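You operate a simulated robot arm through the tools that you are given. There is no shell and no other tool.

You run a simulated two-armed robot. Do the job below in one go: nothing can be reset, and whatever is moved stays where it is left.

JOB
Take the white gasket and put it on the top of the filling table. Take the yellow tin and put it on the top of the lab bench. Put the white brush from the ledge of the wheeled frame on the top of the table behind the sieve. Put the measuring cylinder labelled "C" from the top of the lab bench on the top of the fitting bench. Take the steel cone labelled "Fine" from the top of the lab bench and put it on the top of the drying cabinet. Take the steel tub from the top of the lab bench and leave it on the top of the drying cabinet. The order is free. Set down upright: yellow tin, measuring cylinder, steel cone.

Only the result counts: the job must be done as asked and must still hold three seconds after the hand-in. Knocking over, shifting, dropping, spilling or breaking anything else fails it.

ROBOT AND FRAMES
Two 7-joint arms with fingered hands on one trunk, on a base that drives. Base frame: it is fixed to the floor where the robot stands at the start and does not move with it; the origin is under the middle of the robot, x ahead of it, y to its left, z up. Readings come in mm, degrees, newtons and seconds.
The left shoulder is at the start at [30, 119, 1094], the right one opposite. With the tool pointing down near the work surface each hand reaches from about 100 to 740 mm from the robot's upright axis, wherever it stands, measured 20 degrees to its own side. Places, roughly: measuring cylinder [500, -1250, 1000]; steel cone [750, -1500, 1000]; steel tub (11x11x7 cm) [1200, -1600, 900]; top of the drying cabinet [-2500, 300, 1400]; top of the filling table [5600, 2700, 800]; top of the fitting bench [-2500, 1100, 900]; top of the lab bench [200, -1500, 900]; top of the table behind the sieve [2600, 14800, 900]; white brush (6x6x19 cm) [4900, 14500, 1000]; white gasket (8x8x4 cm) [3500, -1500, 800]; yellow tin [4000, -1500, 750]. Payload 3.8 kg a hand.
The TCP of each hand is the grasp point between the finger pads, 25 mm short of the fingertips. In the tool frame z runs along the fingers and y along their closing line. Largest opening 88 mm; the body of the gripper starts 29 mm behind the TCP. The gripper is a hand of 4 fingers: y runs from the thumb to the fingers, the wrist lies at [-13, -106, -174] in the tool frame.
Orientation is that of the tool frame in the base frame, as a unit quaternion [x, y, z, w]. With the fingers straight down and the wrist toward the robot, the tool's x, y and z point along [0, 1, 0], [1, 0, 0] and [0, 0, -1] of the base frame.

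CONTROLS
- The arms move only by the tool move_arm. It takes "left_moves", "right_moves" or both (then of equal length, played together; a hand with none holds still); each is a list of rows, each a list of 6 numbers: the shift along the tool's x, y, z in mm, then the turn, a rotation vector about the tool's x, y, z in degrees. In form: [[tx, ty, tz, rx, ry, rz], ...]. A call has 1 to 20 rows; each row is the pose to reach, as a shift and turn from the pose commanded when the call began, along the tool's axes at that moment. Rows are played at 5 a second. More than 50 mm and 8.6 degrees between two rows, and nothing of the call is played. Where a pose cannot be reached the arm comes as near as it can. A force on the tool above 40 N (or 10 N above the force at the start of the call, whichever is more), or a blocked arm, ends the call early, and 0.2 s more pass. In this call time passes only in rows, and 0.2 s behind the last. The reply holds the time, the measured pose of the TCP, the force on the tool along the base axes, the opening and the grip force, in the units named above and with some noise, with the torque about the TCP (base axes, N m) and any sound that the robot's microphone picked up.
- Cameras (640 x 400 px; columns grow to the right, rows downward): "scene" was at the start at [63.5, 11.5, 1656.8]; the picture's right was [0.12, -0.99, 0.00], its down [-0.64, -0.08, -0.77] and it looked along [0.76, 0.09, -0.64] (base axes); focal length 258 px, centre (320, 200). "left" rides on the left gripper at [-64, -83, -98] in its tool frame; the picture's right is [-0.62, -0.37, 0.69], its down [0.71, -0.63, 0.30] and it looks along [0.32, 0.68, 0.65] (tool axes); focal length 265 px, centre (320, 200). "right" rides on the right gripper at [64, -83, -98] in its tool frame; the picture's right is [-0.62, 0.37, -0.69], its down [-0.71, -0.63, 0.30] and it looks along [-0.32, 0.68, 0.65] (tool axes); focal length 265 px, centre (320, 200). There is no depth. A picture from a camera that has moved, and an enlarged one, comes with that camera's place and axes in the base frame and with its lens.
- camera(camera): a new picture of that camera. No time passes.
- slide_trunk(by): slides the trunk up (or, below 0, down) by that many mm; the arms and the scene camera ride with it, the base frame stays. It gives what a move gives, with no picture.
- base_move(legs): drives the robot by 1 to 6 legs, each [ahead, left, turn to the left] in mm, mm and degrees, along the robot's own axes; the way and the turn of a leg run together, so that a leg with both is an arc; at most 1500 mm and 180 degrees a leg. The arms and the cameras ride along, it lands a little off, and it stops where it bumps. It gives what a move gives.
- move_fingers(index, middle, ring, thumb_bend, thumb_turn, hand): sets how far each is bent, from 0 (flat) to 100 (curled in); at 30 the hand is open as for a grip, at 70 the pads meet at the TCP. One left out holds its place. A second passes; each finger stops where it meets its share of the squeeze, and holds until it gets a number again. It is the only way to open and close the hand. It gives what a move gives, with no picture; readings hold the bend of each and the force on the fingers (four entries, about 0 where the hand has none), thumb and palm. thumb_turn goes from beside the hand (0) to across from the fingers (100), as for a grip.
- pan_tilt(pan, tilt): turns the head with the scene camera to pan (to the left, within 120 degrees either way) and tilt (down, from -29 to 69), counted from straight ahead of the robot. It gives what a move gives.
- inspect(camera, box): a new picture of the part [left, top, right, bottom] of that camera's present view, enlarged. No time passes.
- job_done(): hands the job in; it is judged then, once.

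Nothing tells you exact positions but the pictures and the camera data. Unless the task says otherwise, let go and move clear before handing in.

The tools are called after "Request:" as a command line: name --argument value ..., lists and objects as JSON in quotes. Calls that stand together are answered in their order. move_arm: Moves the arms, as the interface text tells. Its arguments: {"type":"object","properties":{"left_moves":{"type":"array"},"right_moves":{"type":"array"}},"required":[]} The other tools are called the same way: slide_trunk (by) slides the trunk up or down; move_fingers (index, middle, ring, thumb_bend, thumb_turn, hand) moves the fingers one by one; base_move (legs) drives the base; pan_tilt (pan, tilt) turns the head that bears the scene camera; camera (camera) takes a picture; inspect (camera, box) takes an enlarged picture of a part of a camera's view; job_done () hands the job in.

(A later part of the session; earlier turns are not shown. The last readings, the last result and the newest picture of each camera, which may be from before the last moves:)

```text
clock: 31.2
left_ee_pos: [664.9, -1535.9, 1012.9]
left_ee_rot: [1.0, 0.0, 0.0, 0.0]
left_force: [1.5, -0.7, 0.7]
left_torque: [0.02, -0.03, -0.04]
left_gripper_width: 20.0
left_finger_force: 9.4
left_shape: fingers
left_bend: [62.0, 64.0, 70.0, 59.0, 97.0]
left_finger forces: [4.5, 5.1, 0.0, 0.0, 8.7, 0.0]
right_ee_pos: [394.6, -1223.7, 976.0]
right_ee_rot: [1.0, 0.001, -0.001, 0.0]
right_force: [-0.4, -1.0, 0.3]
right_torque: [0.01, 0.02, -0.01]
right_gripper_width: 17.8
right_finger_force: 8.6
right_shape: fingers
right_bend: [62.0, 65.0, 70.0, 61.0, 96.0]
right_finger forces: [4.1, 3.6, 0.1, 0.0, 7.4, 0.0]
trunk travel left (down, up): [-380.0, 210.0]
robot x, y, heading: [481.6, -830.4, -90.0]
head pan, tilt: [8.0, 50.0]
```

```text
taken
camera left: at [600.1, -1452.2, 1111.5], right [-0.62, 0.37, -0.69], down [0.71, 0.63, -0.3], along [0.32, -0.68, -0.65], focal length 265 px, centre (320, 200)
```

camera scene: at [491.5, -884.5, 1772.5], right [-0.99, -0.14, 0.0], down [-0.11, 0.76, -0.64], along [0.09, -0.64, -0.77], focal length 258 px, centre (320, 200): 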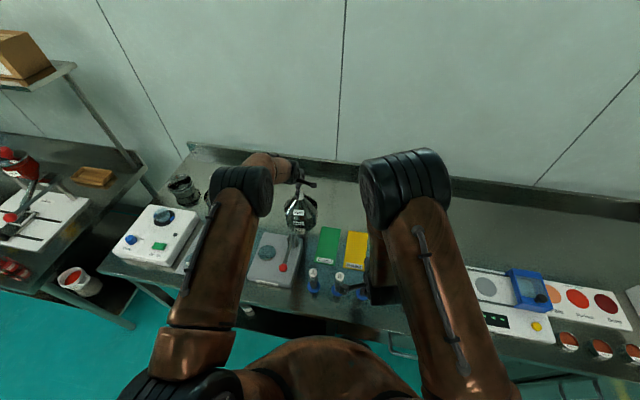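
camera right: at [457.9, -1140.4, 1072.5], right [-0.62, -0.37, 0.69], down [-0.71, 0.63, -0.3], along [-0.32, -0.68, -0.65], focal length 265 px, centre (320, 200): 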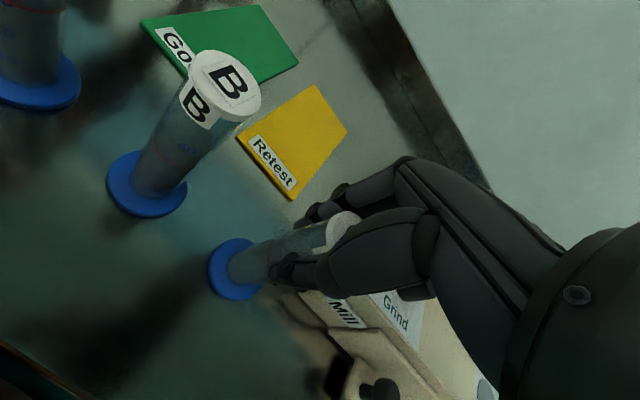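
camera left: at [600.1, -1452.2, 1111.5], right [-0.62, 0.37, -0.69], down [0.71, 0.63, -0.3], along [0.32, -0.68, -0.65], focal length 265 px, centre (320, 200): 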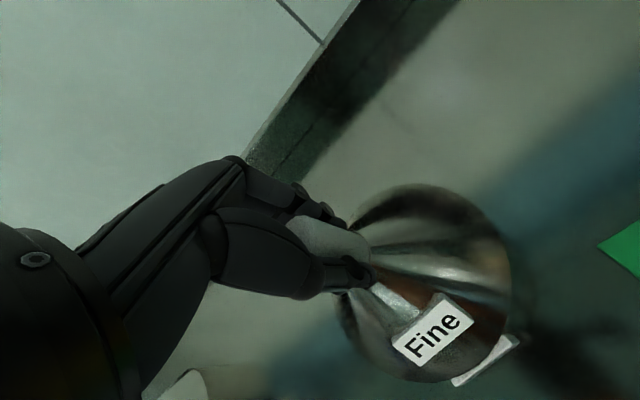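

Both objects are gripped by thumb, index and middle. I'll lift slowly and check the loads.

Request:
move_arm --left_moves '[[0, 0, -8, 0, 0, 0], [0, 0, -20, 0, 0, 0], [0, 0, -40, 0, 0, 0]]' --right_moves '[[0, 0, -8, 0, 0, 0], [0, 0, -20, 0, 0, 0], [0, 0, -40, 0, 0, 0]]'

Request:
camera --camera "right"

Request:
camera --camera "left"

```text
clock: 32.0
left_ee_pos: [663.6, -1535.6, 1052.9]
left_ee_rot: [1.0, 0.0, 0.0, -0.001]
left_force: [-0.1, 0.7, -3.0]
left_torque: [0.0, -0.01, -0.04]
left_gripper_width: 20.4
left_finger_force: 9.0
left_shape: fingers
left_bend: [62.0, 65.0, 70.0, 60.0, 96.0]
left_finger forces: [4.5, 4.2, 0.0, 0.0, 8.5, 0.0]
right_ee_pos: [392.4, -1225.2, 1014.4]
right_ee_rot: [1.0, -0.001, -0.001, -0.001]
right_force: [0.1, -0.5, -0.9]
right_torque: [-0.01, 0.01, 0.0]
right_gripper_width: 17.6
right_finger_force: 7.6
right_shape: fingers
right_bend: [62.0, 65.0, 70.0, 61.0, 96.0]
right_finger forces: [4.3, 3.5, 0.0, 0.0, 7.6, 0.0]
trunk travel left (down, up): [-380.0, 210.0]
robot x, y, heading: [483.4, -828.8, -89.8]
head pan, tilt: [8.0, 50.0]
```

```text
taken
camera right: at [457.8, -1140.0, 1112.3], right [-0.62, -0.37, 0.69], down [-0.71, 0.63, -0.3], along [-0.32, -0.68, -0.65], focal length 265 px, centre (320, 200)
```

right: 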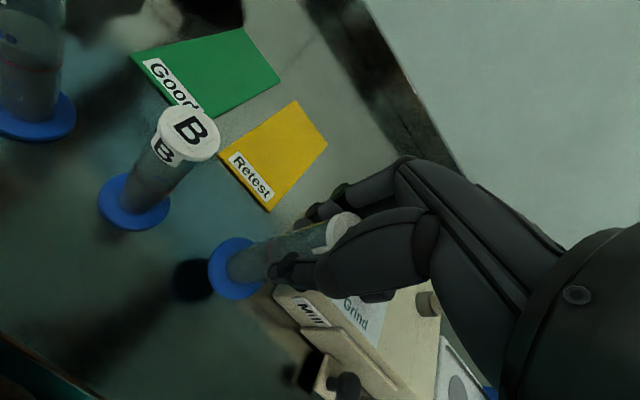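

```text
taken
camera left: at [598.2, -1452.5, 1150.9], right [-0.62, 0.37, -0.69], down [0.71, 0.63, -0.3], along [0.32, -0.68, -0.65], focal length 265 px, centre (320, 200)
```

left: 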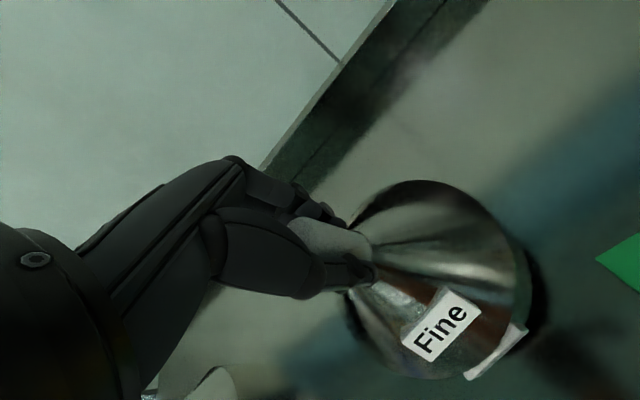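

Both objects are lifted (cone about 3 N). I'll raise the trunk, back away from the bench, and turn toward the drying cabinet and fitting bench.

Request:
slide_trunk --by 200

Request:
move_arm --left_moves '[[0, -40, 0, 0, 0, 0], [0, -80, 0, 0, 0, 0], [0, -120, 0, 0, 0, 0], [0, -160, 0, 0, 0, 0]]'

Request:
base_move --legs '[[-750, 0, 0], [0, 0, -90]]'

Request:
pan_tilt --pan 0 --tilt 20

Request:
camera --camera "scene"

Request:
camera --camera "left"

Request:
camera --camera "right"

```text
clock: 34.1
left_ee_pos: [663.4, -1537.0, 1251.4]
left_ee_rot: [1.0, 0.0, 0.0, -0.001]
left_force: [0.2, 1.0, -2.6]
left_torque: [-0.04, 0.03, 0.02]
left_gripper_width: 20.5
left_finger_force: 8.4
left_shape: fingers
left_bend: [62.0, 65.0, 70.0, 60.0, 96.0]
left_finger forces: [4.3, 4.2, 0.1, 0.0, 8.4, 0.1]
right_ee_pos: [394.3, -1225.5, 1214.4]
right_ee_rot: [1.0, -0.001, 0.001, -0.001]
right_force: [-0.2, 0.1, -0.6]
right_torque: [-0.01, -0.03, 0.01]
right_gripper_width: 17.9
right_finger_force: 7.4
right_shape: fingers
right_bend: [62.0, 65.0, 70.0, 61.0, 96.0]
right_finger forces: [4.2, 3.5, 0.0, 0.1, 7.4, 0.0]
trunk travel left (down, up): [-580.0, 10.0]
robot x, y, heading: [478.3, -828.1, -89.8]
head pan, tilt: [8.0, 50.0]
```

```text
clock: 35.1
left_ee_pos: [662.4, -1376.1, 1252.4]
left_ee_rot: [1.0, 0.001, 0.0, 0.001]
left_force: [-0.2, 0.2, -2.4]
left_torque: [0.02, 0.02, -0.05]
left_gripper_width: 20.0
left_finger_force: 9.0
left_shape: fingers
left_bend: [62.0, 65.0, 70.0, 60.0, 96.0]
left_finger forces: [4.6, 4.6, 0.0, 0.1, 8.5, 0.1]
right_ee_pos: [394.0, -1223.4, 1215.1]
right_ee_rot: [1.0, 0.0, 0.0, 0.0]
right_force: [0.5, 0.9, -0.7]
right_torque: [-0.01, -0.02, 0.03]
right_gripper_width: 17.6
right_finger_force: 7.8
right_shape: fingers
right_bend: [62.0, 65.0, 70.0, 61.0, 96.0]
right_finger forces: [4.3, 3.5, 0.1, 0.0, 7.5, 0.0]
trunk travel left (down, up): [-580.0, 10.0]
robot x, y, heading: [477.6, -830.3, -89.9]
head pan, tilt: [8.0, 50.0]
```

```text
clock: 42.9
left_ee_pos: [-61.7, -278.6, 1251.8]
left_ee_rot: [0.715, -0.699, 0.001, 0.0]
left_force: [-0.3, 0.4, -3.1]
left_torque: [0.01, -0.01, 0.02]
left_gripper_width: 19.9
left_finger_force: 8.2
left_shape: fingers
left_bend: [62.0, 65.0, 70.0, 60.0, 96.0]
left_finger forces: [4.3, 4.3, 0.0, 0.1, 7.8, 0.0]
right_ee_pos: [83.2, -5.6, 1214.2]
right_ee_rot: [0.715, -0.699, 0.0, 0.0]
right_force: [-0.2, -0.2, -1.6]
right_torque: [-0.01, -0.02, 0.0]
right_gripper_width: 17.8
right_finger_force: 7.7
right_shape: fingers
right_bend: [63.0, 66.0, 70.0, 61.0, 96.0]
right_finger forces: [4.1, 3.4, 0.1, 0.1, 7.2, 0.1]
trunk travel left (down, up): [-580.0, 10.0]
robot x, y, heading: [478.7, -88.0, -178.8]
head pan, tilt: [8.0, 50.0]
```

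```text
clock: 43.9
left_ee_pos: [-60.8, -276.6, 1251.5]
left_ee_rot: [0.715, -0.699, 0.0, 0.0]
left_force: [0.2, -0.2, -2.9]
left_torque: [-0.01, 0.03, 0.01]
left_gripper_width: 19.9
left_finger_force: 8.5
left_shape: fingers
left_bend: [62.0, 65.0, 70.0, 60.0, 96.0]
left_finger forces: [4.3, 4.2, 0.0, 0.0, 8.0, 0.0]
right_ee_pos: [84.4, -5.9, 1213.9]
right_ee_rot: [0.715, -0.699, 0.0, 0.0]
right_force: [-0.6, -0.1, -1.4]
right_torque: [-0.01, 0.02, 0.02]
right_gripper_width: 17.7
right_finger_force: 7.2
right_shape: fingers
right_bend: [63.0, 66.0, 70.0, 61.0, 96.0]
right_finger forces: [4.1, 3.4, 0.0, 0.0, 7.2, 0.0]
trunk travel left (down, up): [-580.0, 10.0]
robot x, y, heading: [484.3, -85.3, -178.5]
head pan, tilt: [0.0, 20.0]
```

```text
taken
camera scene: at [406.1, -86.5, 2018.0], right [-0.02, 1.0, 0.0], down [0.34, 0.01, -0.94], along [-0.94, -0.02, -0.34], focal length 258 px, centre (320, 200)
```

scene: 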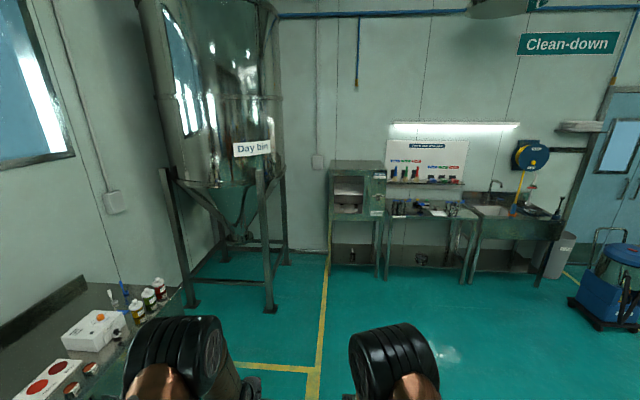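

```text
taken
camera left: at [18.6, -210.9, 1350.4], right [0.35, 0.63, -0.69], down [0.65, -0.7, -0.3], along [-0.68, -0.34, -0.65], focal length 265 px, centre (320, 200)
```

left: 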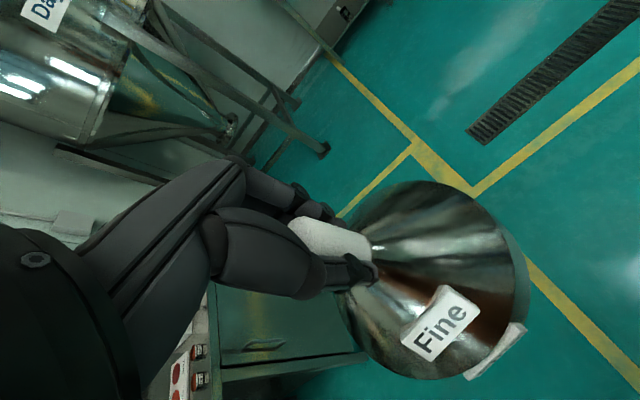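

```text
taken
camera right: at [169.1, -67.1, 1312.0], right [-0.38, 0.61, 0.69], down [0.61, 0.73, -0.3], along [-0.69, 0.31, -0.65], focal length 265 px, centre (320, 200)
```

right: 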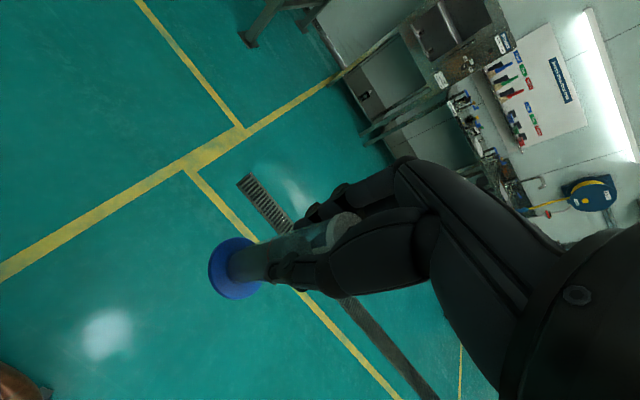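

The drying cabinet and the adjacent fitting bench are on the far wall ahead. I'll zoom in to see them.

Request:
inspect --camera "scene" --box '[310, 130, 502, 250]'

```text
3.33 times, centred on (406, 190) of scene
camera zoom: at [406.1, -86.5, 2018.0], right [-0.02, 1.0, 0.0], down [0.34, 0.01, -0.94], along [-0.94, -0.02, -0.34], focal length 860 px, centre (33, 233)
```

zoom: 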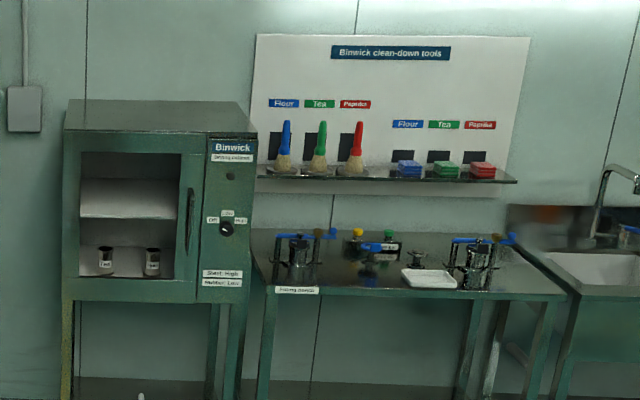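

I estimate the cabinet top spans x≈-2210…-2715, y≈-40…530 near z≈1400, and the fitting bench y≈570…1550. I'll drive to about (-1500, 300) facing it.

Request:
base_move --legs '[[985, -217, 0], [985, -217, -1.35]]'

Request:
pan_tilt --pan 0 --tilt 40

Request:
camera --camera "scene"

Request:
camera --camera "left"

Request:
camera --camera "right"

```text
clock: 53.8
left_ee_pos: [-2018.3, 120.2, 1252.3]
left_ee_rot: [0.709, -0.705, 0.0, 0.0]
left_force: [0.8, 0.2, -2.0]
left_torque: [-0.02, -0.01, -0.01]
left_gripper_width: 19.9
left_finger_force: 8.5
left_shape: fingers
left_bend: [62.0, 65.0, 70.0, 60.0, 96.0]
left_finger forces: [4.4, 4.4, 0.0, 0.1, 7.9, 0.0]
right_ee_pos: [-1866.1, 388.9, 1214.5]
right_ee_rot: [0.709, -0.705, 0.0, 0.0]
right_force: [-0.2, 0.2, -0.6]
right_torque: [0.02, -0.01, 0.02]
right_gripper_width: 17.7
right_finger_force: 7.4
right_shape: fingers
right_bend: [63.0, 66.0, 70.0, 61.0, 96.0]
right_finger forces: [4.1, 3.4, 0.0, 0.0, 7.3, 0.0]
trunk travel left (down, up): [-580.0, 10.0]
robot x, y, heading: [-1469.0, 303.5, -179.8]
head pan, tilt: [0.0, 20.0]
```

```text
clock: 54.6
left_ee_pos: [-2019.4, 120.7, 1252.8]
left_ee_rot: [0.709, -0.705, 0.0, 0.0]
left_force: [0.0, -0.2, -2.1]
left_torque: [-0.01, 0.02, -0.02]
left_gripper_width: 19.8
left_finger_force: 8.0
left_shape: fingers
left_bend: [62.0, 65.0, 70.0, 60.0, 96.0]
left_finger forces: [4.4, 4.2, 0.0, 0.1, 8.0, 0.0]
right_ee_pos: [-1866.1, 389.1, 1214.2]
right_ee_rot: [0.709, -0.705, 0.0, -0.001]
right_force: [-0.3, 0.3, -1.0]
right_torque: [-0.05, 0.01, 0.01]
right_gripper_width: 17.6
right_finger_force: 7.6
right_shape: fingers
right_bend: [63.0, 66.0, 70.0, 61.0, 96.0]
right_finger forces: [4.1, 3.4, 0.1, 0.0, 7.3, 0.0]
trunk travel left (down, up): [-580.0, 10.0]
robot x, y, heading: [-1471.3, 306.9, -179.8]
head pan, tilt: [0.0, 40.0]
```

```text
taken
camera scene: at [-1538.3, 303.2, 1986.8], right [0.0, 1.0, 0.0], down [0.64, 0.0, -0.77], along [-0.77, 0.0, -0.64], focal length 258 px, centre (320, 200)
```

scene: 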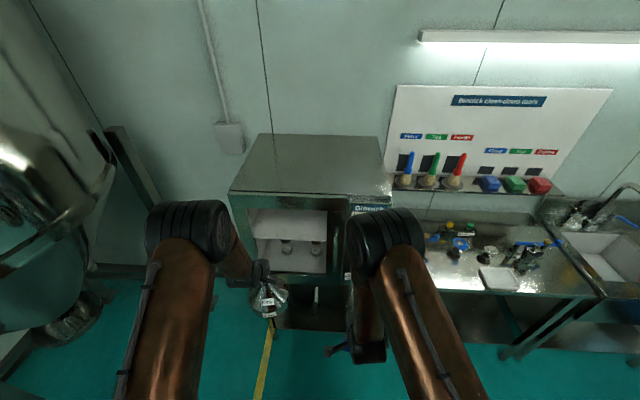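

```text
taken
camera left: at [-1935.7, 185.5, 1350.2], right [0.37, 0.62, -0.69], down [0.63, -0.71, -0.3], along [-0.68, -0.33, -0.65], focal length 265 px, centre (320, 200)
```

left: 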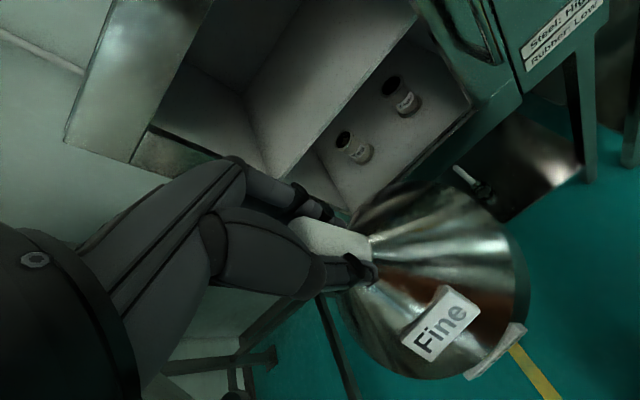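

```text
taken
camera right: at [-1782.7, 326.6, 1311.9], right [-0.37, 0.62, 0.69], down [0.63, 0.72, -0.3], along [-0.68, 0.32, -0.65], focal length 265 px, centre (320, 200)
```

right: 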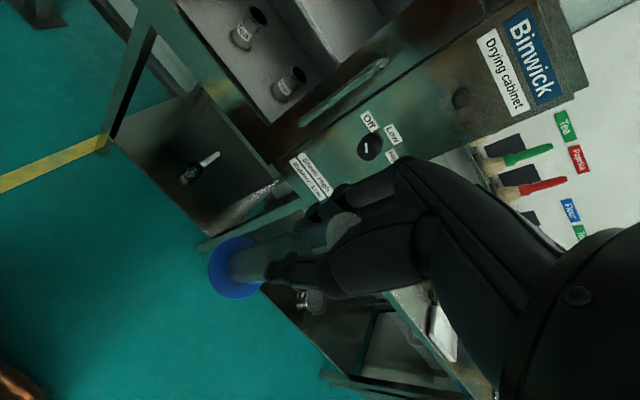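

The cabinet top is at about z≈1380 with front edge x≈-2293. I'll zoom in on the fitting bench and cabinet top to choose free spots.

Request:
inspect --camera "scene" --box '[400, 180, 640, 330]'

Request:
inspect --camera "scene" --box '[220, 120, 412, 240]'

```text
2.67 times, centred on (520, 255) of scene
camera zoom: at [-1538.3, 303.2, 1986.8], right [0.0, 1.0, 0.0], down [0.64, 0.0, -0.77], along [-0.77, 0.0, -0.64], focal length 688 px, centre (-213, 53)
```

zoom: 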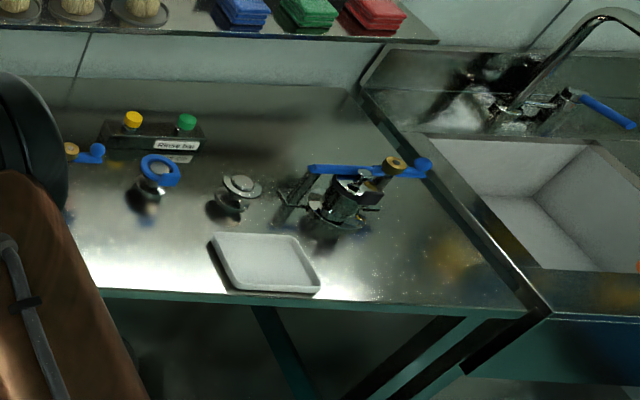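

```text
3.33 times, centred on (316, 180) of scene
camera zoom: at [-1538.3, 303.2, 1986.8], right [0.0, 1.0, 0.0], down [0.64, 0.0, -0.77], along [-0.77, 0.0, -0.64], focal length 860 px, centre (333, 267)
```

zoom: 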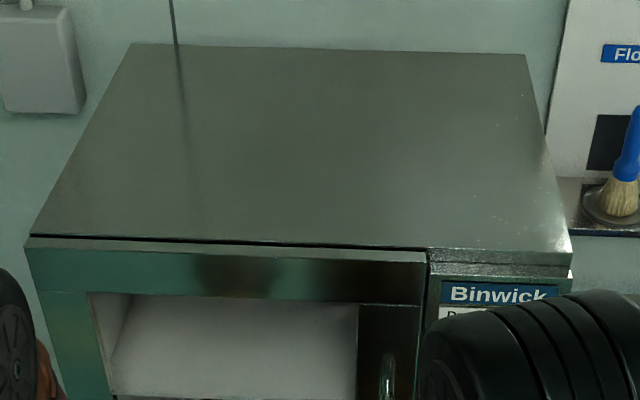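

Cabinet top is empty, and the fitting bench has a free spot around (-2290, 920). I'll raise the left arm with the cone above the cabinet top height and retract the right arm.

Request:
move_arm --left_moves '[[0, 0, -45, 0, 0, 0], [0, 0, -90, 0, 0, 0], [0, 0, -135, 0, 0, 0], [0, 0, -180, 0, 0, 0], [0, 0, -225, 0, 0, 0], [0, 0, -270, 0, 0, 0], [0, 0, -300, 0, 0, 0]]' --right_moves '[[0, -20, 0, 0, 0, 0], [0, -40, 0, 0, 0, 0], [0, -60, 0, 0, 0, 0], [0, -80, 0, 0, 0, 0], [0, -100, 0, 0, 0, 0], [0, -115, 0, 0, 0, 0], [0, -130, 0, 0, 0, 0]]'

Request:
camera --camera "left"

Request:
camera --camera "scene"

```text
clock: 56.2
left_ee_pos: [-2016.5, 121.4, 1554.4]
left_ee_rot: [0.709, -0.705, 0.0, 0.0]
left_force: [0.5, 0.4, -2.5]
left_torque: [-0.03, -0.01, 0.0]
left_gripper_width: 19.6
left_finger_force: 8.5
left_shape: fingers
left_bend: [62.0, 65.0, 70.0, 60.0, 96.0]
left_finger forces: [4.4, 4.2, 0.1, 0.0, 7.9, 0.0]
right_ee_pos: [-1762.4, 395.6, 1213.0]
right_ee_rot: [-0.7, 0.713, 0.019, -0.012]
right_force: [0.7, -0.1, -0.9]
right_torque: [0.03, -0.01, -0.01]
right_gripper_width: 17.4
right_finger_force: 7.6
right_shape: fingers
right_bend: [63.0, 66.0, 70.0, 61.0, 96.0]
right_finger forces: [4.1, 3.5, 0.0, 0.0, 7.5, 0.1]
right hand out of reach, approached as far as the arm can: row 6, 7
trunk travel left (down, up): [-580.0, 10.0]
robot x, y, heading: [-1469.2, 302.4, -179.7]
head pan, tilt: [0.0, 40.0]
```

```text
taken
camera left: at [-1934.5, 185.7, 1653.3], right [0.37, 0.62, -0.69], down [0.63, -0.71, -0.3], along [-0.68, -0.33, -0.65], focal length 265 px, centre (320, 200)
```

left: 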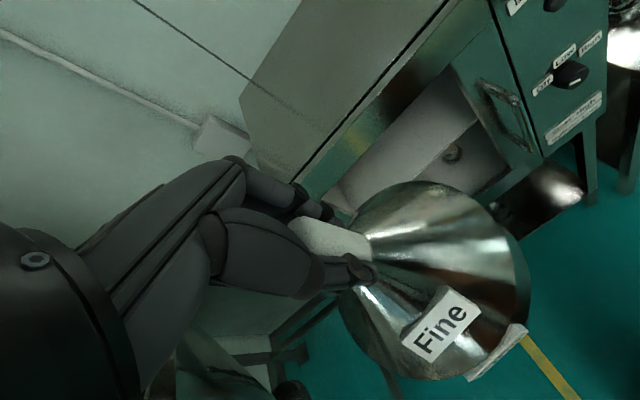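

```text
taken
camera scene: at [-1537.1, 303.0, 1986.7], right [0.0, 1.0, 0.0], down [0.64, 0.0, -0.77], along [-0.77, 0.0, -0.64], focal length 258 px, centre (320, 200)
```

scene: 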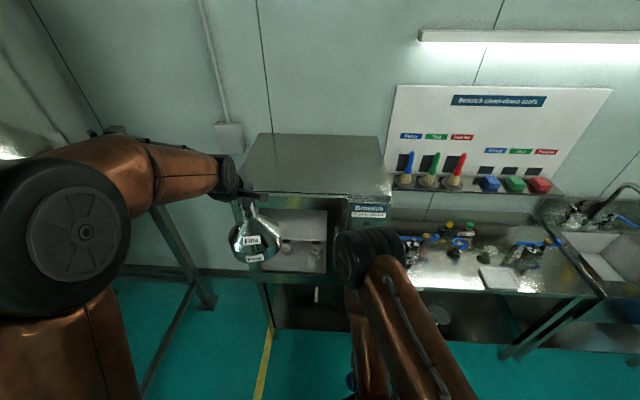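

The cone hangs above cabinet-top height. I'll raise it a bit more for margin and then drive ahead 410 mm over the cabinet top.

Request:
slide_trunk --by 10

Request:
move_arm --left_moves '[[0, 0, -30, 0, 0, 0]]'

Request:
base_move --legs '[[410, 0, 0]]'

Request:
camera --camera "left"

Request:
camera --camera "scene"

Request:
camera --camera "right"

```text
clock: 56.8
left_ee_pos: [-2017.8, 120.8, 1564.2]
left_ee_rot: [0.709, -0.706, 0.0, 0.001]
left_force: [-0.2, 0.1, -2.9]
left_torque: [-0.04, 0.0, 0.02]
left_gripper_width: 19.6
left_finger_force: 8.1
left_shape: fingers
left_bend: [62.0, 65.0, 70.0, 60.0, 96.0]
left_finger forces: [4.4, 4.5, 0.0, 0.0, 7.9, 0.0]
right_ee_pos: [-1762.3, 395.9, 1222.4]
right_ee_rot: [-0.701, 0.713, 0.021, -0.011]
right_force: [-0.1, -0.1, -1.7]
right_torque: [-0.01, 0.03, 0.04]
right_gripper_width: 17.5
right_finger_force: 7.4
right_shape: fingers
right_bend: [63.0, 66.0, 70.0, 61.0, 96.0]
right_finger forces: [4.2, 3.5, 0.1, 0.0, 7.4, 0.1]
trunk travel left (down, up): [-590.0, 0.0]
robot x, y, heading: [-1474.4, 300.7, -179.8]
head pan, tilt: [0.0, 40.0]
```

```text
clock: 57.2
left_ee_pos: [-2018.8, 120.4, 1593.3]
left_ee_rot: [0.709, -0.705, 0.0, -0.001]
left_force: [-0.7, -0.7, -2.2]
left_torque: [-0.02, 0.02, 0.02]
left_gripper_width: 19.6
left_finger_force: 8.7
left_shape: fingers
left_bend: [62.0, 65.0, 70.0, 60.0, 96.0]
left_finger forces: [4.4, 4.4, 0.0, 0.1, 7.8, 0.0]
right_ee_pos: [-1762.4, 396.7, 1221.0]
right_ee_rot: [-0.7, 0.714, 0.022, -0.012]
right_force: [0.2, -0.2, -2.0]
right_torque: [-0.02, 0.01, -0.02]
right_gripper_width: 17.5
right_finger_force: 7.2
right_shape: fingers
right_bend: [63.0, 66.0, 70.0, 61.0, 96.0]
right_finger forces: [4.1, 3.6, 0.0, 0.0, 7.3, 0.1]
trunk travel left (down, up): [-590.0, 0.0]
robot x, y, heading: [-1469.6, 302.3, -179.6]
head pan, tilt: [0.0, 40.0]
```

```text
clock: 59.7
left_ee_pos: [-2423.6, 116.3, 1593.4]
left_ee_rot: [0.71, -0.705, 0.0, 0.001]
left_force: [-0.9, 0.3, -3.6]
left_torque: [0.0, -0.02, -0.01]
left_gripper_width: 19.8
left_finger_force: 8.2
left_shape: fingers
left_bend: [62.0, 65.0, 70.0, 60.0, 96.0]
left_finger forces: [4.4, 4.4, 0.1, 0.1, 7.9, 0.0]
right_ee_pos: [-2168.7, 394.4, 1219.5]
right_ee_rot: [-0.701, 0.712, 0.024, -0.012]
right_force: [0.4, -0.4, -1.9]
right_torque: [-0.02, -0.01, -0.02]
right_gripper_width: 17.5
right_finger_force: 7.4
right_shape: fingers
right_bend: [63.0, 66.0, 70.0, 61.0, 96.0]
right_finger forces: [4.1, 3.4, 0.0, 0.1, 7.4, 0.0]
trunk travel left (down, up): [-590.0, 0.0]
robot x, y, heading: [-1871.5, 300.5, -179.7]
head pan, tilt: [0.0, 40.0]
```

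```text
taken
camera left: at [-2339.9, 181.3, 1691.8], right [0.36, 0.62, -0.69], down [0.64, -0.71, -0.3], along [-0.68, -0.33, -0.65], focal length 265 px, centre (320, 200)
```

left: 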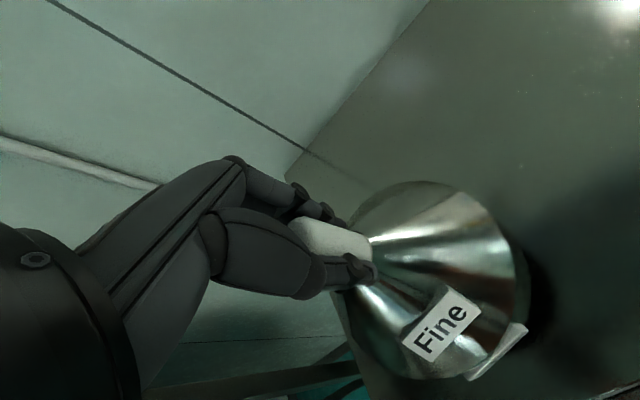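

```text
taken
camera scene: at [-1941.4, 300.5, 1996.8], right [-0.01, 1.0, 0.0], down [0.64, 0.0, -0.77], along [-0.77, -0.01, -0.64], focal length 258 px, centre (320, 200)
```

scene: 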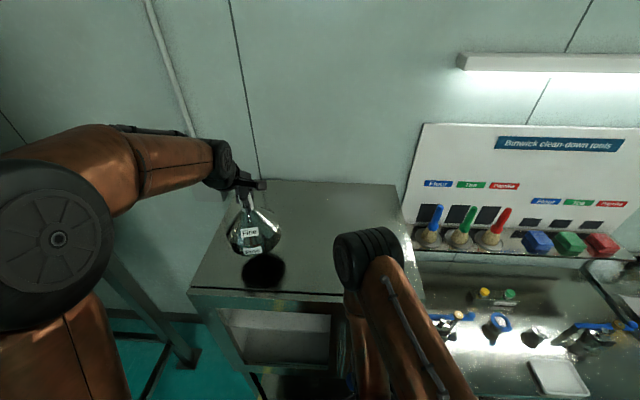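

```text
taken
camera right: at [-2080.1, 328.1, 1312.2], right [-0.32, 0.61, 0.72], down [0.63, 0.71, -0.32], along [-0.71, 0.35, -0.61], focal length 265 px, centre (320, 200)
```

right: 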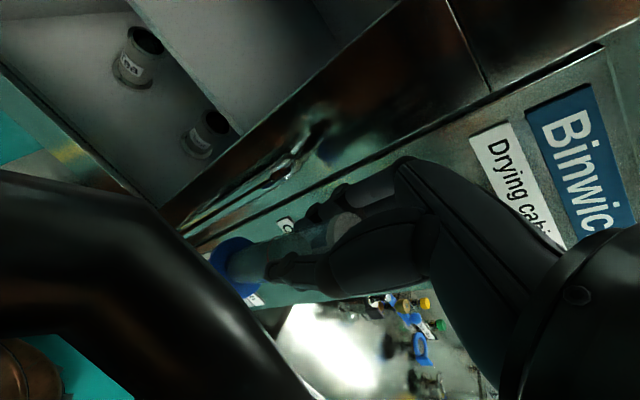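

The cone is over the cabinet top with good margins. I'll lower it to just above the surface and then step down until contact shows in the force.

Request:
move_arm --left_moves '[[0, 0, 30, 0, 0, 0], [0, 0, 55, 0, 0, 0], [0, 0, 62, 0, 0, 0]]'

Request:
inspect --camera "scene" --box '[180, 170, 308, 250]'

Request:
camera --camera "left"

```text
clock: 60.5
left_ee_pos: [-2424.5, 116.1, 1530.2]
left_ee_rot: [0.709, -0.705, 0.0, 0.0]
left_force: [-0.3, 0.2, -3.4]
left_torque: [0.01, 0.04, -0.01]
left_gripper_width: 19.6
left_finger_force: 8.7
left_shape: fingers
left_bend: [62.0, 65.0, 70.0, 60.0, 96.0]
left_finger forces: [4.4, 4.3, 0.0, 0.0, 7.9, 0.1]
right_ee_pos: [-2170.8, 395.0, 1220.2]
right_ee_rot: [-0.701, 0.713, 0.025, -0.011]
right_force: [0.8, -0.3, -1.8]
right_torque: [0.0, -0.02, -0.02]
right_gripper_width: 17.5
right_finger_force: 7.7
right_shape: fingers
right_bend: [63.0, 66.0, 70.0, 61.0, 96.0]
right_finger forces: [4.1, 3.5, 0.1, 0.1, 7.4, 0.1]
trunk travel left (down, up): [-590.0, 0.0]
robot x, y, heading: [-1875.4, 300.2, -179.7]
head pan, tilt: [0.0, 40.0]
```

```text
5.00 times, centred on (244, 210) of scene
camera zoom: at [-1944.2, 300.6, 1996.7], right [-0.01, 1.0, 0.0], down [0.64, 0.0, -0.77], along [-0.77, -0.01, -0.64], focal length 1290 px, centre (700, 150)
```

zoom: 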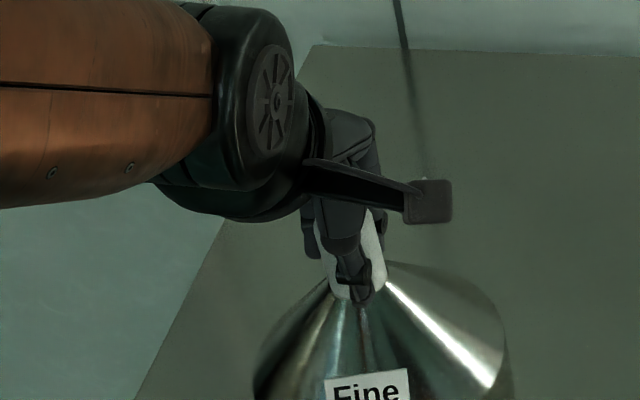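

```text
taken
camera left: at [-2342.0, 180.6, 1628.9], right [0.36, 0.62, -0.69], down [0.64, -0.71, -0.3], along [-0.68, -0.33, -0.66], focal length 265 px, centre (320, 200)
```

left: 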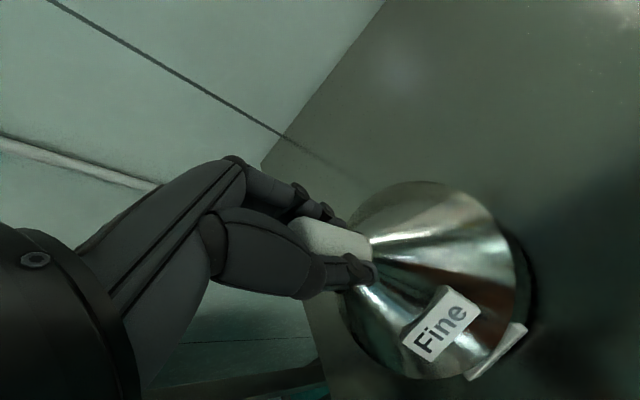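

No contact yet. I'll step down further in small increments.

Request:
move_arm --left_moves '[[0, 0, 4, 0, 0, 0], [0, 0, 8, 0, 0, 0], [0, 0, 11, 0, 0, 0]]'

Request:
camera --camera "left"

```text
clock: 61.3
left_ee_pos: [-2423.0, 114.6, 1520.7]
left_ee_rot: [0.709, -0.705, 0.0, 0.0]
left_force: [0.0, 0.1, -3.6]
left_torque: [0.0, -0.02, 0.0]
left_gripper_width: 19.6
left_finger_force: 8.2
left_shape: fingers
left_bend: [62.0, 65.0, 70.0, 60.0, 96.0]
left_finger forces: [4.3, 4.4, 0.0, 0.0, 7.9, 0.1]
right_ee_pos: [-2169.6, 394.5, 1219.5]
right_ee_rot: [-0.701, 0.713, 0.026, -0.012]
right_force: [1.0, -0.3, -0.7]
right_torque: [0.0, 0.02, 0.04]
right_gripper_width: 17.6
right_finger_force: 7.8
right_shape: fingers
right_bend: [63.0, 66.0, 70.0, 61.0, 96.0]
right_finger forces: [4.2, 3.5, 0.0, 0.0, 7.4, 0.0]
trunk travel left (down, up): [-590.0, 0.0]
robot x, y, heading: [-1877.6, 301.0, -179.5]
head pan, tilt: [0.0, 40.0]
```

```text
taken
camera left: at [-2340.8, 180.7, 1618.8], right [0.36, 0.62, -0.69], down [0.64, -0.71, -0.3], along [-0.68, -0.33, -0.65], focal length 265 px, centre (320, 200)
```

left: 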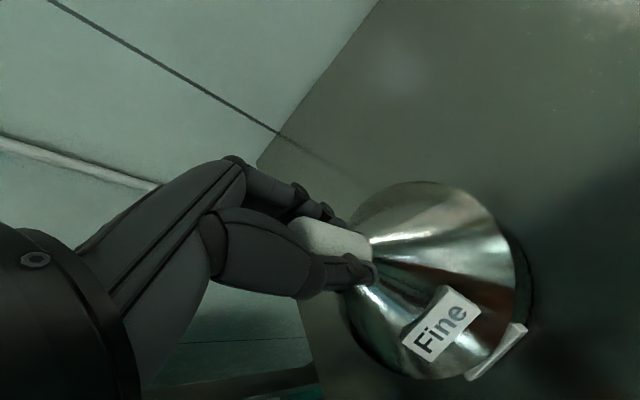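

Still hanging free. Continuing in 3 mm steps.

Request:
move_arm --left_moves '[[0, 0, 3, 0, 0, 0], [0, 0, 6, 0, 0, 0]]'

Request:
move_arm --left_moves '[[0, 0, 2, 0, 0, 0], [0, 0, 4, 0, 0, 0]]'

```text
clock: 61.9
left_ee_pos: [-2421.9, 114.6, 1514.4]
left_ee_rot: [0.709, -0.705, 0.0, -0.001]
left_force: [-0.3, -0.7, -2.4]
left_torque: [-0.03, 0.04, 0.01]
left_gripper_width: 19.6
left_finger_force: 8.6
left_shape: fingers
left_bend: [62.0, 65.0, 70.0, 60.0, 96.0]
left_finger forces: [4.3, 4.5, 0.0, 0.0, 8.0, 0.0]
right_ee_pos: [-2170.8, 394.7, 1219.1]
right_ee_rot: [-0.701, 0.713, 0.025, -0.012]
right_force: [-0.3, 0.5, -1.2]
right_torque: [-0.03, 0.01, 0.0]
right_gripper_width: 17.6
right_finger_force: 7.6
right_shape: fingers
right_bend: [63.0, 66.0, 70.0, 61.0, 96.0]
right_finger forces: [4.1, 3.5, 0.0, 0.1, 7.4, 0.0]
trunk travel left (down, up): [-590.0, 0.0]
robot x, y, heading: [-1873.7, 301.2, -179.7]
head pan, tilt: [0.0, 40.0]
```

```text
clock: 62.5
left_ee_pos: [-2424.2, 114.8, 1511.7]
left_ee_rot: [0.71, -0.704, -0.003, 0.001]
left_force: [-1.0, -0.9, 10.7]
left_torque: [-0.06, 0.06, -0.01]
left_gripper_width: 19.3
left_finger_force: 12.1
left_shape: fingers
left_bend: [63.0, 65.0, 70.0, 60.0, 96.0]
left_finger forces: [4.3, 11.0, 0.0, 0.0, 9.5, 0.1]
right_ee_pos: [-2169.1, 394.5, 1219.5]
right_ee_rot: [-0.701, 0.713, 0.025, -0.011]
right_force: [-0.8, 0.4, -1.1]
right_torque: [0.02, -0.02, 0.04]
right_gripper_width: 17.5
right_finger_force: 7.4
right_shape: fingers
right_bend: [63.0, 66.0, 70.0, 61.0, 96.0]
right_finger forces: [4.1, 3.4, 0.0, 0.0, 7.4, 0.1]
trunk travel left (down, up): [-590.0, 0.0]
robot x, y, heading: [-1872.7, 302.0, -179.8]
head pan, tilt: [0.0, 40.0]
```

Contact is made (+10.7 N). I'll back off 2 mm to relieve pressure and then open the left hand.

Request:
move_arm --left_moves '[[0, 0, -2, 0, 0, 0]]'

Request:
move_fingers --hand "left" --index 30 --middle 30 --ring 30 --thumb_bend 30

Request:
camera --camera "left"

```text
clock: 62.9
left_ee_pos: [-2424.1, 115.5, 1513.5]
left_ee_rot: [0.71, -0.705, 0.0, 0.0]
left_force: [-2.9, -2.1, 8.5]
left_torque: [-0.06, 0.09, 0.01]
left_gripper_width: 19.1
left_finger_force: 11.2
left_shape: fingers
left_bend: [63.0, 64.0, 70.0, 60.0, 96.0]
left_finger forces: [5.0, 10.2, 0.1, 0.0, 8.5, 0.0]
right_ee_pos: [-2167.9, 396.0, 1220.0]
right_ee_rot: [-0.701, 0.713, 0.025, -0.012]
right_force: [0.3, 1.1, -1.3]
right_torque: [0.02, -0.01, -0.01]
right_gripper_width: 17.5
right_finger_force: 7.4
right_shape: fingers
right_bend: [63.0, 66.0, 70.0, 61.0, 96.0]
right_finger forces: [4.1, 3.4, 0.0, 0.0, 7.3, 0.0]
trunk travel left (down, up): [-590.0, 0.0]
robot x, y, heading: [-1876.5, 299.9, -179.7]
head pan, tilt: [0.0, 40.0]
```

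```text
clock: 63.9
left_ee_pos: [-2423.7, 115.5, 1512.8]
left_ee_rot: [0.71, -0.704, 0.0, 0.0]
left_force: [-0.4, -0.4, -0.1]
left_torque: [0.04, 0.0, 0.04]
left_gripper_width: 84.3
left_finger_force: 0.1
left_shape: fingers
left_bend: [30.0, 30.0, 30.0, 30.0, 97.0]
left_finger forces: [0.0, 0.1, 0.0, 0.0, 0.0, 0.1]
right_ee_pos: [-2169.8, 395.3, 1219.9]
right_ee_rot: [-0.701, 0.713, 0.025, -0.011]
right_force: [0.0, -0.2, -0.6]
right_torque: [0.03, 0.02, 0.01]
right_gripper_width: 17.5
right_finger_force: 7.8
right_shape: fingers
right_bend: [63.0, 66.0, 70.0, 61.0, 96.0]
right_finger forces: [4.2, 3.5, 0.0, 0.1, 7.4, 0.1]
trunk travel left (down, up): [-590.0, 0.0]
robot x, y, heading: [-1872.0, 298.6, -179.6]
head pan, tilt: [0.0, 40.0]
```

```text
taken
camera left: at [-2341.2, 181.4, 1611.1], right [0.36, 0.62, -0.69], down [0.64, -0.71, -0.3], along [-0.68, -0.33, -0.65], focal length 265 px, centre (320, 200)
```

left: 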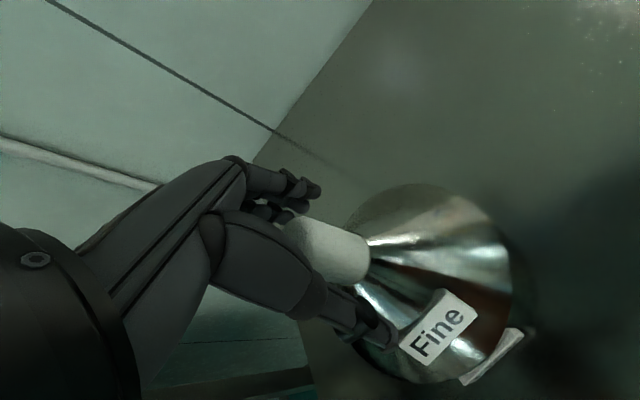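

The cone stands on the cabinet. I'll lift the left hand straight up, back the base off, then lower the left arm again.

Request:
move_arm --left_moves '[[0, 0, -20, 0, 0, 0], [0, 0, -45, 0, 0, 0], [0, 0, -80, 0, 0, 0]]'

Request:
base_move --legs '[[-250, 0, 0]]'

Request:
camera --camera "scene"

```text
clock: 64.7
left_ee_pos: [-2424.0, 117.1, 1592.4]
left_ee_rot: [0.709, -0.705, 0.0, 0.0]
left_force: [1.2, -1.2, 0.0]
left_torque: [0.0, 0.02, 0.0]
left_gripper_width: 84.4
left_finger_force: 0.0
left_shape: fingers
left_bend: [30.0, 30.0, 30.0, 30.0, 97.0]
left_finger forces: [0.1, 0.0, 0.0, 0.1, 0.0, 0.0]
right_ee_pos: [-2168.8, 394.4, 1219.3]
right_ee_rot: [-0.7, 0.713, 0.025, -0.011]
right_force: [0.3, -0.5, -0.2]
right_torque: [0.01, 0.01, 0.01]
right_gripper_width: 17.4
right_finger_force: 7.6
right_shape: fingers
right_bend: [63.0, 66.0, 70.0, 61.0, 96.0]
right_finger forces: [4.1, 3.5, 0.0, 0.0, 7.4, 0.1]
trunk travel left (down, up): [-590.0, 0.0]
robot x, y, heading: [-1877.2, 303.0, -179.3]
head pan, tilt: [0.0, 40.0]
```

```text
clock: 66.6
left_ee_pos: [-2176.8, 121.4, 1591.2]
left_ee_rot: [0.708, -0.706, 0.0, 0.0]
left_force: [-0.5, -0.1, 0.1]
left_torque: [0.03, -0.02, 0.01]
left_gripper_width: 84.3
left_finger_force: 0.1
left_shape: fingers
left_bend: [30.0, 30.0, 30.0, 30.0, 97.0]
left_finger forces: [0.1, 0.0, 0.0, 0.1, 0.0, 0.0]
right_ee_pos: [-1920.0, 397.1, 1219.4]
right_ee_rot: [-0.699, 0.715, 0.025, -0.011]
right_force: [0.4, 0.9, -1.9]
right_torque: [-0.04, 0.01, -0.04]
right_gripper_width: 17.5
right_finger_force: 7.9
right_shape: fingers
right_bend: [63.0, 66.0, 70.0, 61.0, 96.0]
right_finger forces: [4.1, 3.5, 0.0, 0.0, 7.4, 0.1]
trunk travel left (down, up): [-590.0, 0.0]
robot x, y, heading: [-1624.6, 301.8, -179.8]
head pan, tilt: [0.0, 40.0]
```

```text
taken
camera scene: at [-1694.8, 302.0, 1996.6], right [0.0, 1.0, 0.0], down [0.64, 0.0, -0.77], along [-0.77, 0.0, -0.64], focal length 258 px, centre (320, 200)
```

scene: 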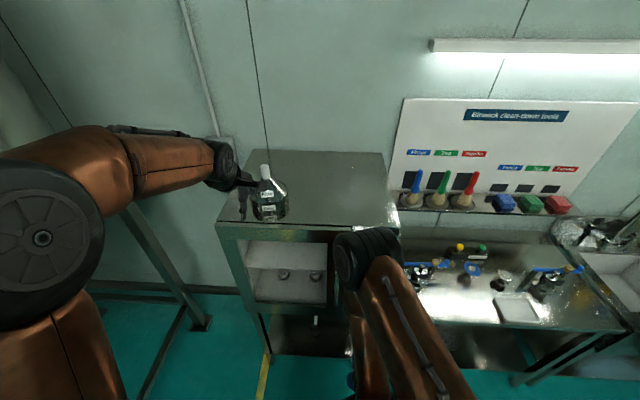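

The cone stands upright on the cabinet. I'll bring the left arm down and back, and re-extend the right arm with the cylinder.

Request:
move_arm --left_moves '[[0, -21, 42, 0, 0, 0], [0, -42, 84, 0, 0, 0], [0, -63, 126, 0, 0, 0], [0, -84, 168, 0, 0, 0], [0, -105, 210, 0, 0, 0], [0, -126, 252, 0, 0, 0], [0, -150, 290, 0, 0, 0]]' --right_moves '[[0, 20, 0, 0, 0, 0], [0, 40, 0, 0, 0, 0], [0, 60, 0, 0, 0, 0], [0, 80, 0, 0, 0, 0], [0, 100, 0, 0, 0, 0], [0, 115, 0, 0, 0, 0], [0, 130, 0, 0, 0, 0]]'

Request:
base_move --legs '[[0, -490, 0]]'

Request:
camera --camera "scene"

Request:
camera --camera "right"

```text
clock: 68.2
left_ee_pos: [-2026.0, 122.0, 1300.0]
left_ee_rot: [0.708, -0.706, 0.001, 0.0]
left_force: [0.9, 0.3, -0.5]
left_torque: [-0.01, 0.02, -0.01]
left_gripper_width: 84.4
left_finger_force: 0.1
left_shape: fingers
left_bend: [30.0, 30.0, 30.0, 30.0, 97.0]
left_finger forces: [0.1, 0.0, 0.0, 0.0, 0.1, 0.0]
right_ee_pos: [-2048.8, 401.0, 1225.8]
right_ee_rot: [-0.698, 0.715, 0.025, -0.011]
right_force: [0.2, 1.2, -1.1]
right_torque: [-0.02, -0.01, 0.01]
right_gripper_width: 17.4
right_finger_force: 8.4
right_shape: fingers
right_bend: [63.0, 66.0, 70.0, 61.0, 96.0]
right_finger forces: [4.1, 3.6, 0.0, 0.0, 7.4, 0.0]
trunk travel left (down, up): [-590.0, 0.0]
robot x, y, heading: [-1625.4, 301.9, -180.1]
head pan, tilt: [0.0, 40.0]
```

```text
clock: 71.0
left_ee_pos: [-2026.1, 599.9, 1299.8]
left_ee_rot: [0.709, -0.705, 0.001, -0.001]
left_force: [-0.5, -0.1, -0.1]
left_torque: [0.03, -0.03, 0.0]
left_gripper_width: 84.5
left_finger_force: 0.1
left_shape: fingers
left_bend: [30.0, 30.0, 30.0, 30.0, 97.0]
left_finger forces: [0.0, 0.1, 0.0, 0.0, 0.0, 0.0]
right_ee_pos: [-2050.0, 878.9, 1225.4]
right_ee_rot: [-0.699, 0.714, 0.026, -0.011]
right_force: [-1.0, 0.1, -0.4]
right_torque: [-0.02, -0.02, 0.0]
right_gripper_width: 17.3
right_finger_force: 7.4
right_shape: fingers
right_bend: [63.0, 66.0, 70.0, 61.0, 96.0]
right_finger forces: [4.1, 3.6, 0.0, 0.0, 7.3, 0.0]
trunk travel left (down, up): [-590.0, 0.0]
robot x, y, heading: [-1625.6, 780.1, -179.7]
head pan, tilt: [0.0, 40.0]
```

```text
taken
camera scene: at [-1693.7, 780.3, 1996.7], right [0.0, 1.0, 0.0], down [0.64, 0.0, -0.77], along [-0.77, 0.0, -0.64], focal length 258 px, centre (320, 200)
```

scene: 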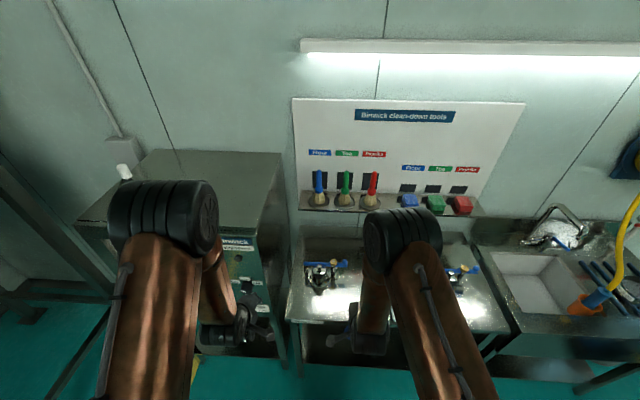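

```text
taken
camera right: at [-1962.8, 811.5, 1318.7], right [-0.32, 0.61, 0.72], down [0.63, 0.71, -0.32], along [-0.71, 0.35, -0.61], focal length 265 px, centre (320, 200)
```

right: 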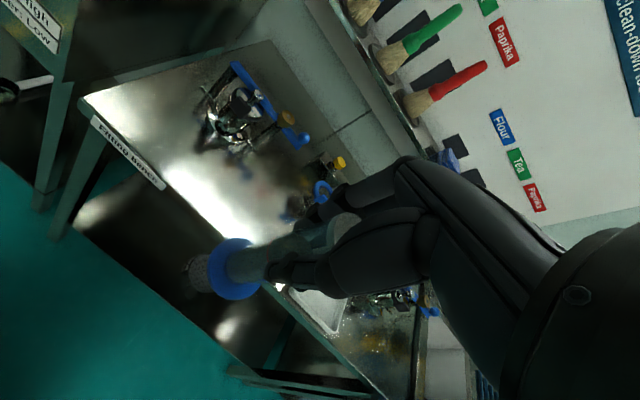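

The right hand is tilted about 3°, so I'll straighten it, tuck the left arm back, then drive up to the fitting bench.

Request:
move_arm --left_moves '[[0, -40, 0, 0, 0, 0], [0, -80, 0, 0, 0, 0]]' --right_moves '[[0, 0, 0, 1.5, 0.6, 0], [0, 0, 0, 3.0, 1.2, 0]]'

Request:
base_move --legs '[[150, -40, 0]]'

Request:
move_arm --right_moves '[[0, 45, 0, 0, 0, 0], [0, 90, 0, 0, 0, 0]]'

Request:
camera --camera "right"

Request:
pan_tilt --pan -10 --tilt 50

Request:
camera --camera "scene"

```text
clock: 71.6
left_ee_pos: [-1975.4, 599.5, 1286.3]
left_ee_rot: [0.708, -0.706, 0.0, -0.001]
left_force: [0.1, -0.4, 1.0]
left_torque: [0.0, -0.01, -0.02]
left_gripper_width: 84.9
left_finger_force: 0.1
left_shape: fingers
left_bend: [30.0, 30.0, 30.0, 30.0, 97.0]
left_finger forces: [0.1, 0.0, 0.1, 0.1, 0.0, 0.0]
left hand out of reach, approached as far as the arm can: row 2
right_ee_pos: [-2050.9, 878.1, 1227.7]
right_ee_rot: [-0.7, 0.714, -0.001, 0.0]
right_force: [-0.5, 1.5, -0.4]
right_torque: [-0.02, 0.01, 0.02]
right_gripper_width: 17.2
right_finger_force: 7.4
right_shape: fingers
right_bend: [63.0, 66.0, 70.0, 61.0, 96.0]
right_finger forces: [4.0, 3.4, 0.0, 0.0, 7.2, 0.1]
trunk travel left (down, up): [-590.0, 0.0]
robot x, y, heading: [-1626.4, 780.7, -179.6]
head pan, tilt: [0.0, 40.0]
```

```text
clock: 73.0
left_ee_pos: [-2124.4, 638.5, 1285.1]
left_ee_rot: [0.708, -0.706, 0.0, 0.0]
left_force: [0.4, -0.4, -0.3]
left_torque: [0.02, 0.03, 0.0]
left_gripper_width: 84.4
left_finger_force: 0.0
left_shape: fingers
left_bend: [30.0, 30.0, 30.0, 30.0, 97.0]
left_finger forces: [0.0, 0.0, 0.1, 0.1, 0.0, 0.0]
right_ee_pos: [-2200.7, 917.5, 1227.1]
right_ee_rot: [-0.7, 0.714, 0.0, -0.001]
right_force: [0.3, -1.2, -0.8]
right_torque: [0.0, -0.01, -0.04]
right_gripper_width: 17.3
right_finger_force: 7.9
right_shape: fingers
right_bend: [63.0, 66.0, 70.0, 61.0, 96.0]
right_finger forces: [4.2, 3.5, 0.0, 0.1, 7.3, 0.0]
trunk travel left (down, up): [-590.0, 0.0]
robot x, y, heading: [-1778.9, 819.3, -179.6]
head pan, tilt: [0.0, 40.0]
```

```text
clock: 73.6
left_ee_pos: [-2128.1, 638.7, 1285.1]
left_ee_rot: [0.709, -0.706, 0.001, 0.0]
left_force: [-1.1, -0.5, 0.3]
left_torque: [0.03, -0.03, 0.01]
left_gripper_width: 84.2
left_finger_force: 0.1
left_shape: fingers
left_bend: [30.0, 30.0, 30.0, 30.0, 97.0]
left_finger forces: [0.0, 0.0, 0.0, 0.0, 0.0, 0.1]
right_ee_pos: [-2292.8, 921.0, 1225.7]
right_ee_rot: [-0.7, 0.714, -0.002, 0.0]
right_force: [-0.3, -0.2, -0.6]
right_torque: [0.0, 0.01, -0.03]
right_gripper_width: 17.3
right_finger_force: 7.3
right_shape: fingers
right_bend: [63.0, 66.0, 70.0, 61.0, 96.0]
right_finger forces: [4.3, 3.5, 0.1, 0.1, 7.3, 0.0]
trunk travel left (down, up): [-590.0, 0.0]
robot x, y, heading: [-1781.0, 820.0, -179.7]
head pan, tilt: [0.0, 40.0]
```

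```text
taken
camera right: at [-2211.2, 857.4, 1324.5], right [-0.36, 0.63, 0.69], down [0.65, 0.7, -0.3], along [-0.68, 0.34, -0.66], focal length 265 px, centre (320, 200)
```

right: 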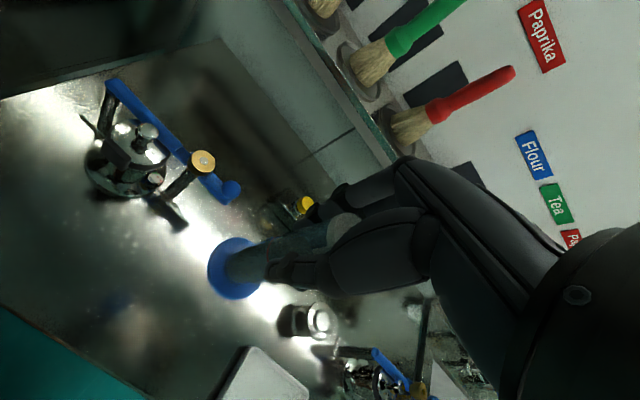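

```text
clock: 74.3
left_ee_pos: [-2126.3, 638.5, 1285.4]
left_ee_rot: [0.708, -0.706, 0.001, 0.001]
left_force: [0.0, -0.3, 0.1]
left_torque: [0.02, 0.01, 0.03]
left_gripper_width: 84.7
left_finger_force: 0.0
left_shape: fingers
left_bend: [30.0, 30.0, 30.0, 30.0, 97.0]
left_finger forces: [0.0, 0.1, 0.1, 0.1, 0.0, 0.0]
right_ee_pos: [-2293.4, 922.1, 1227.5]
right_ee_rot: [-0.699, 0.715, -0.002, -0.002]
right_force: [-0.9, 0.1, -1.3]
right_torque: [-0.03, -0.02, -0.03]
right_gripper_width: 17.5
right_finger_force: 7.5
right_shape: fingers
right_bend: [63.0, 66.0, 70.0, 61.0, 96.0]
right_finger forces: [4.1, 3.6, 0.0, 0.1, 7.4, 0.1]
trunk travel left (down, up): [-590.0, 0.0]
robot x, y, heading: [-1778.1, 820.9, -179.7]
head pan, tilt: [-10.0, 50.0]
```

```text
taken
camera scene: at [-1837.2, 834.8, 1982.6], right [0.17, 0.99, 0.0], down [0.75, -0.13, -0.64], along [-0.63, 0.11, -0.77], focal length 258 px, centre (320, 200)
```

scene: 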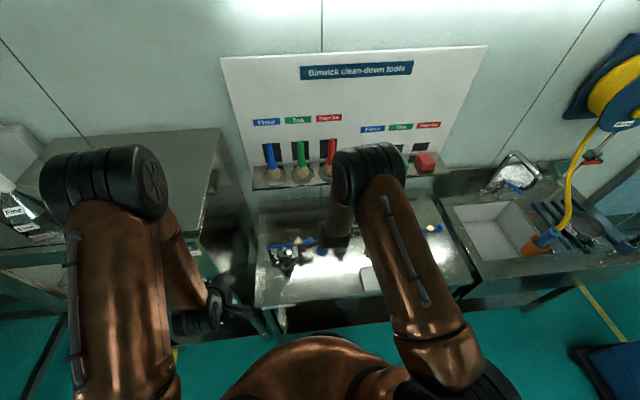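

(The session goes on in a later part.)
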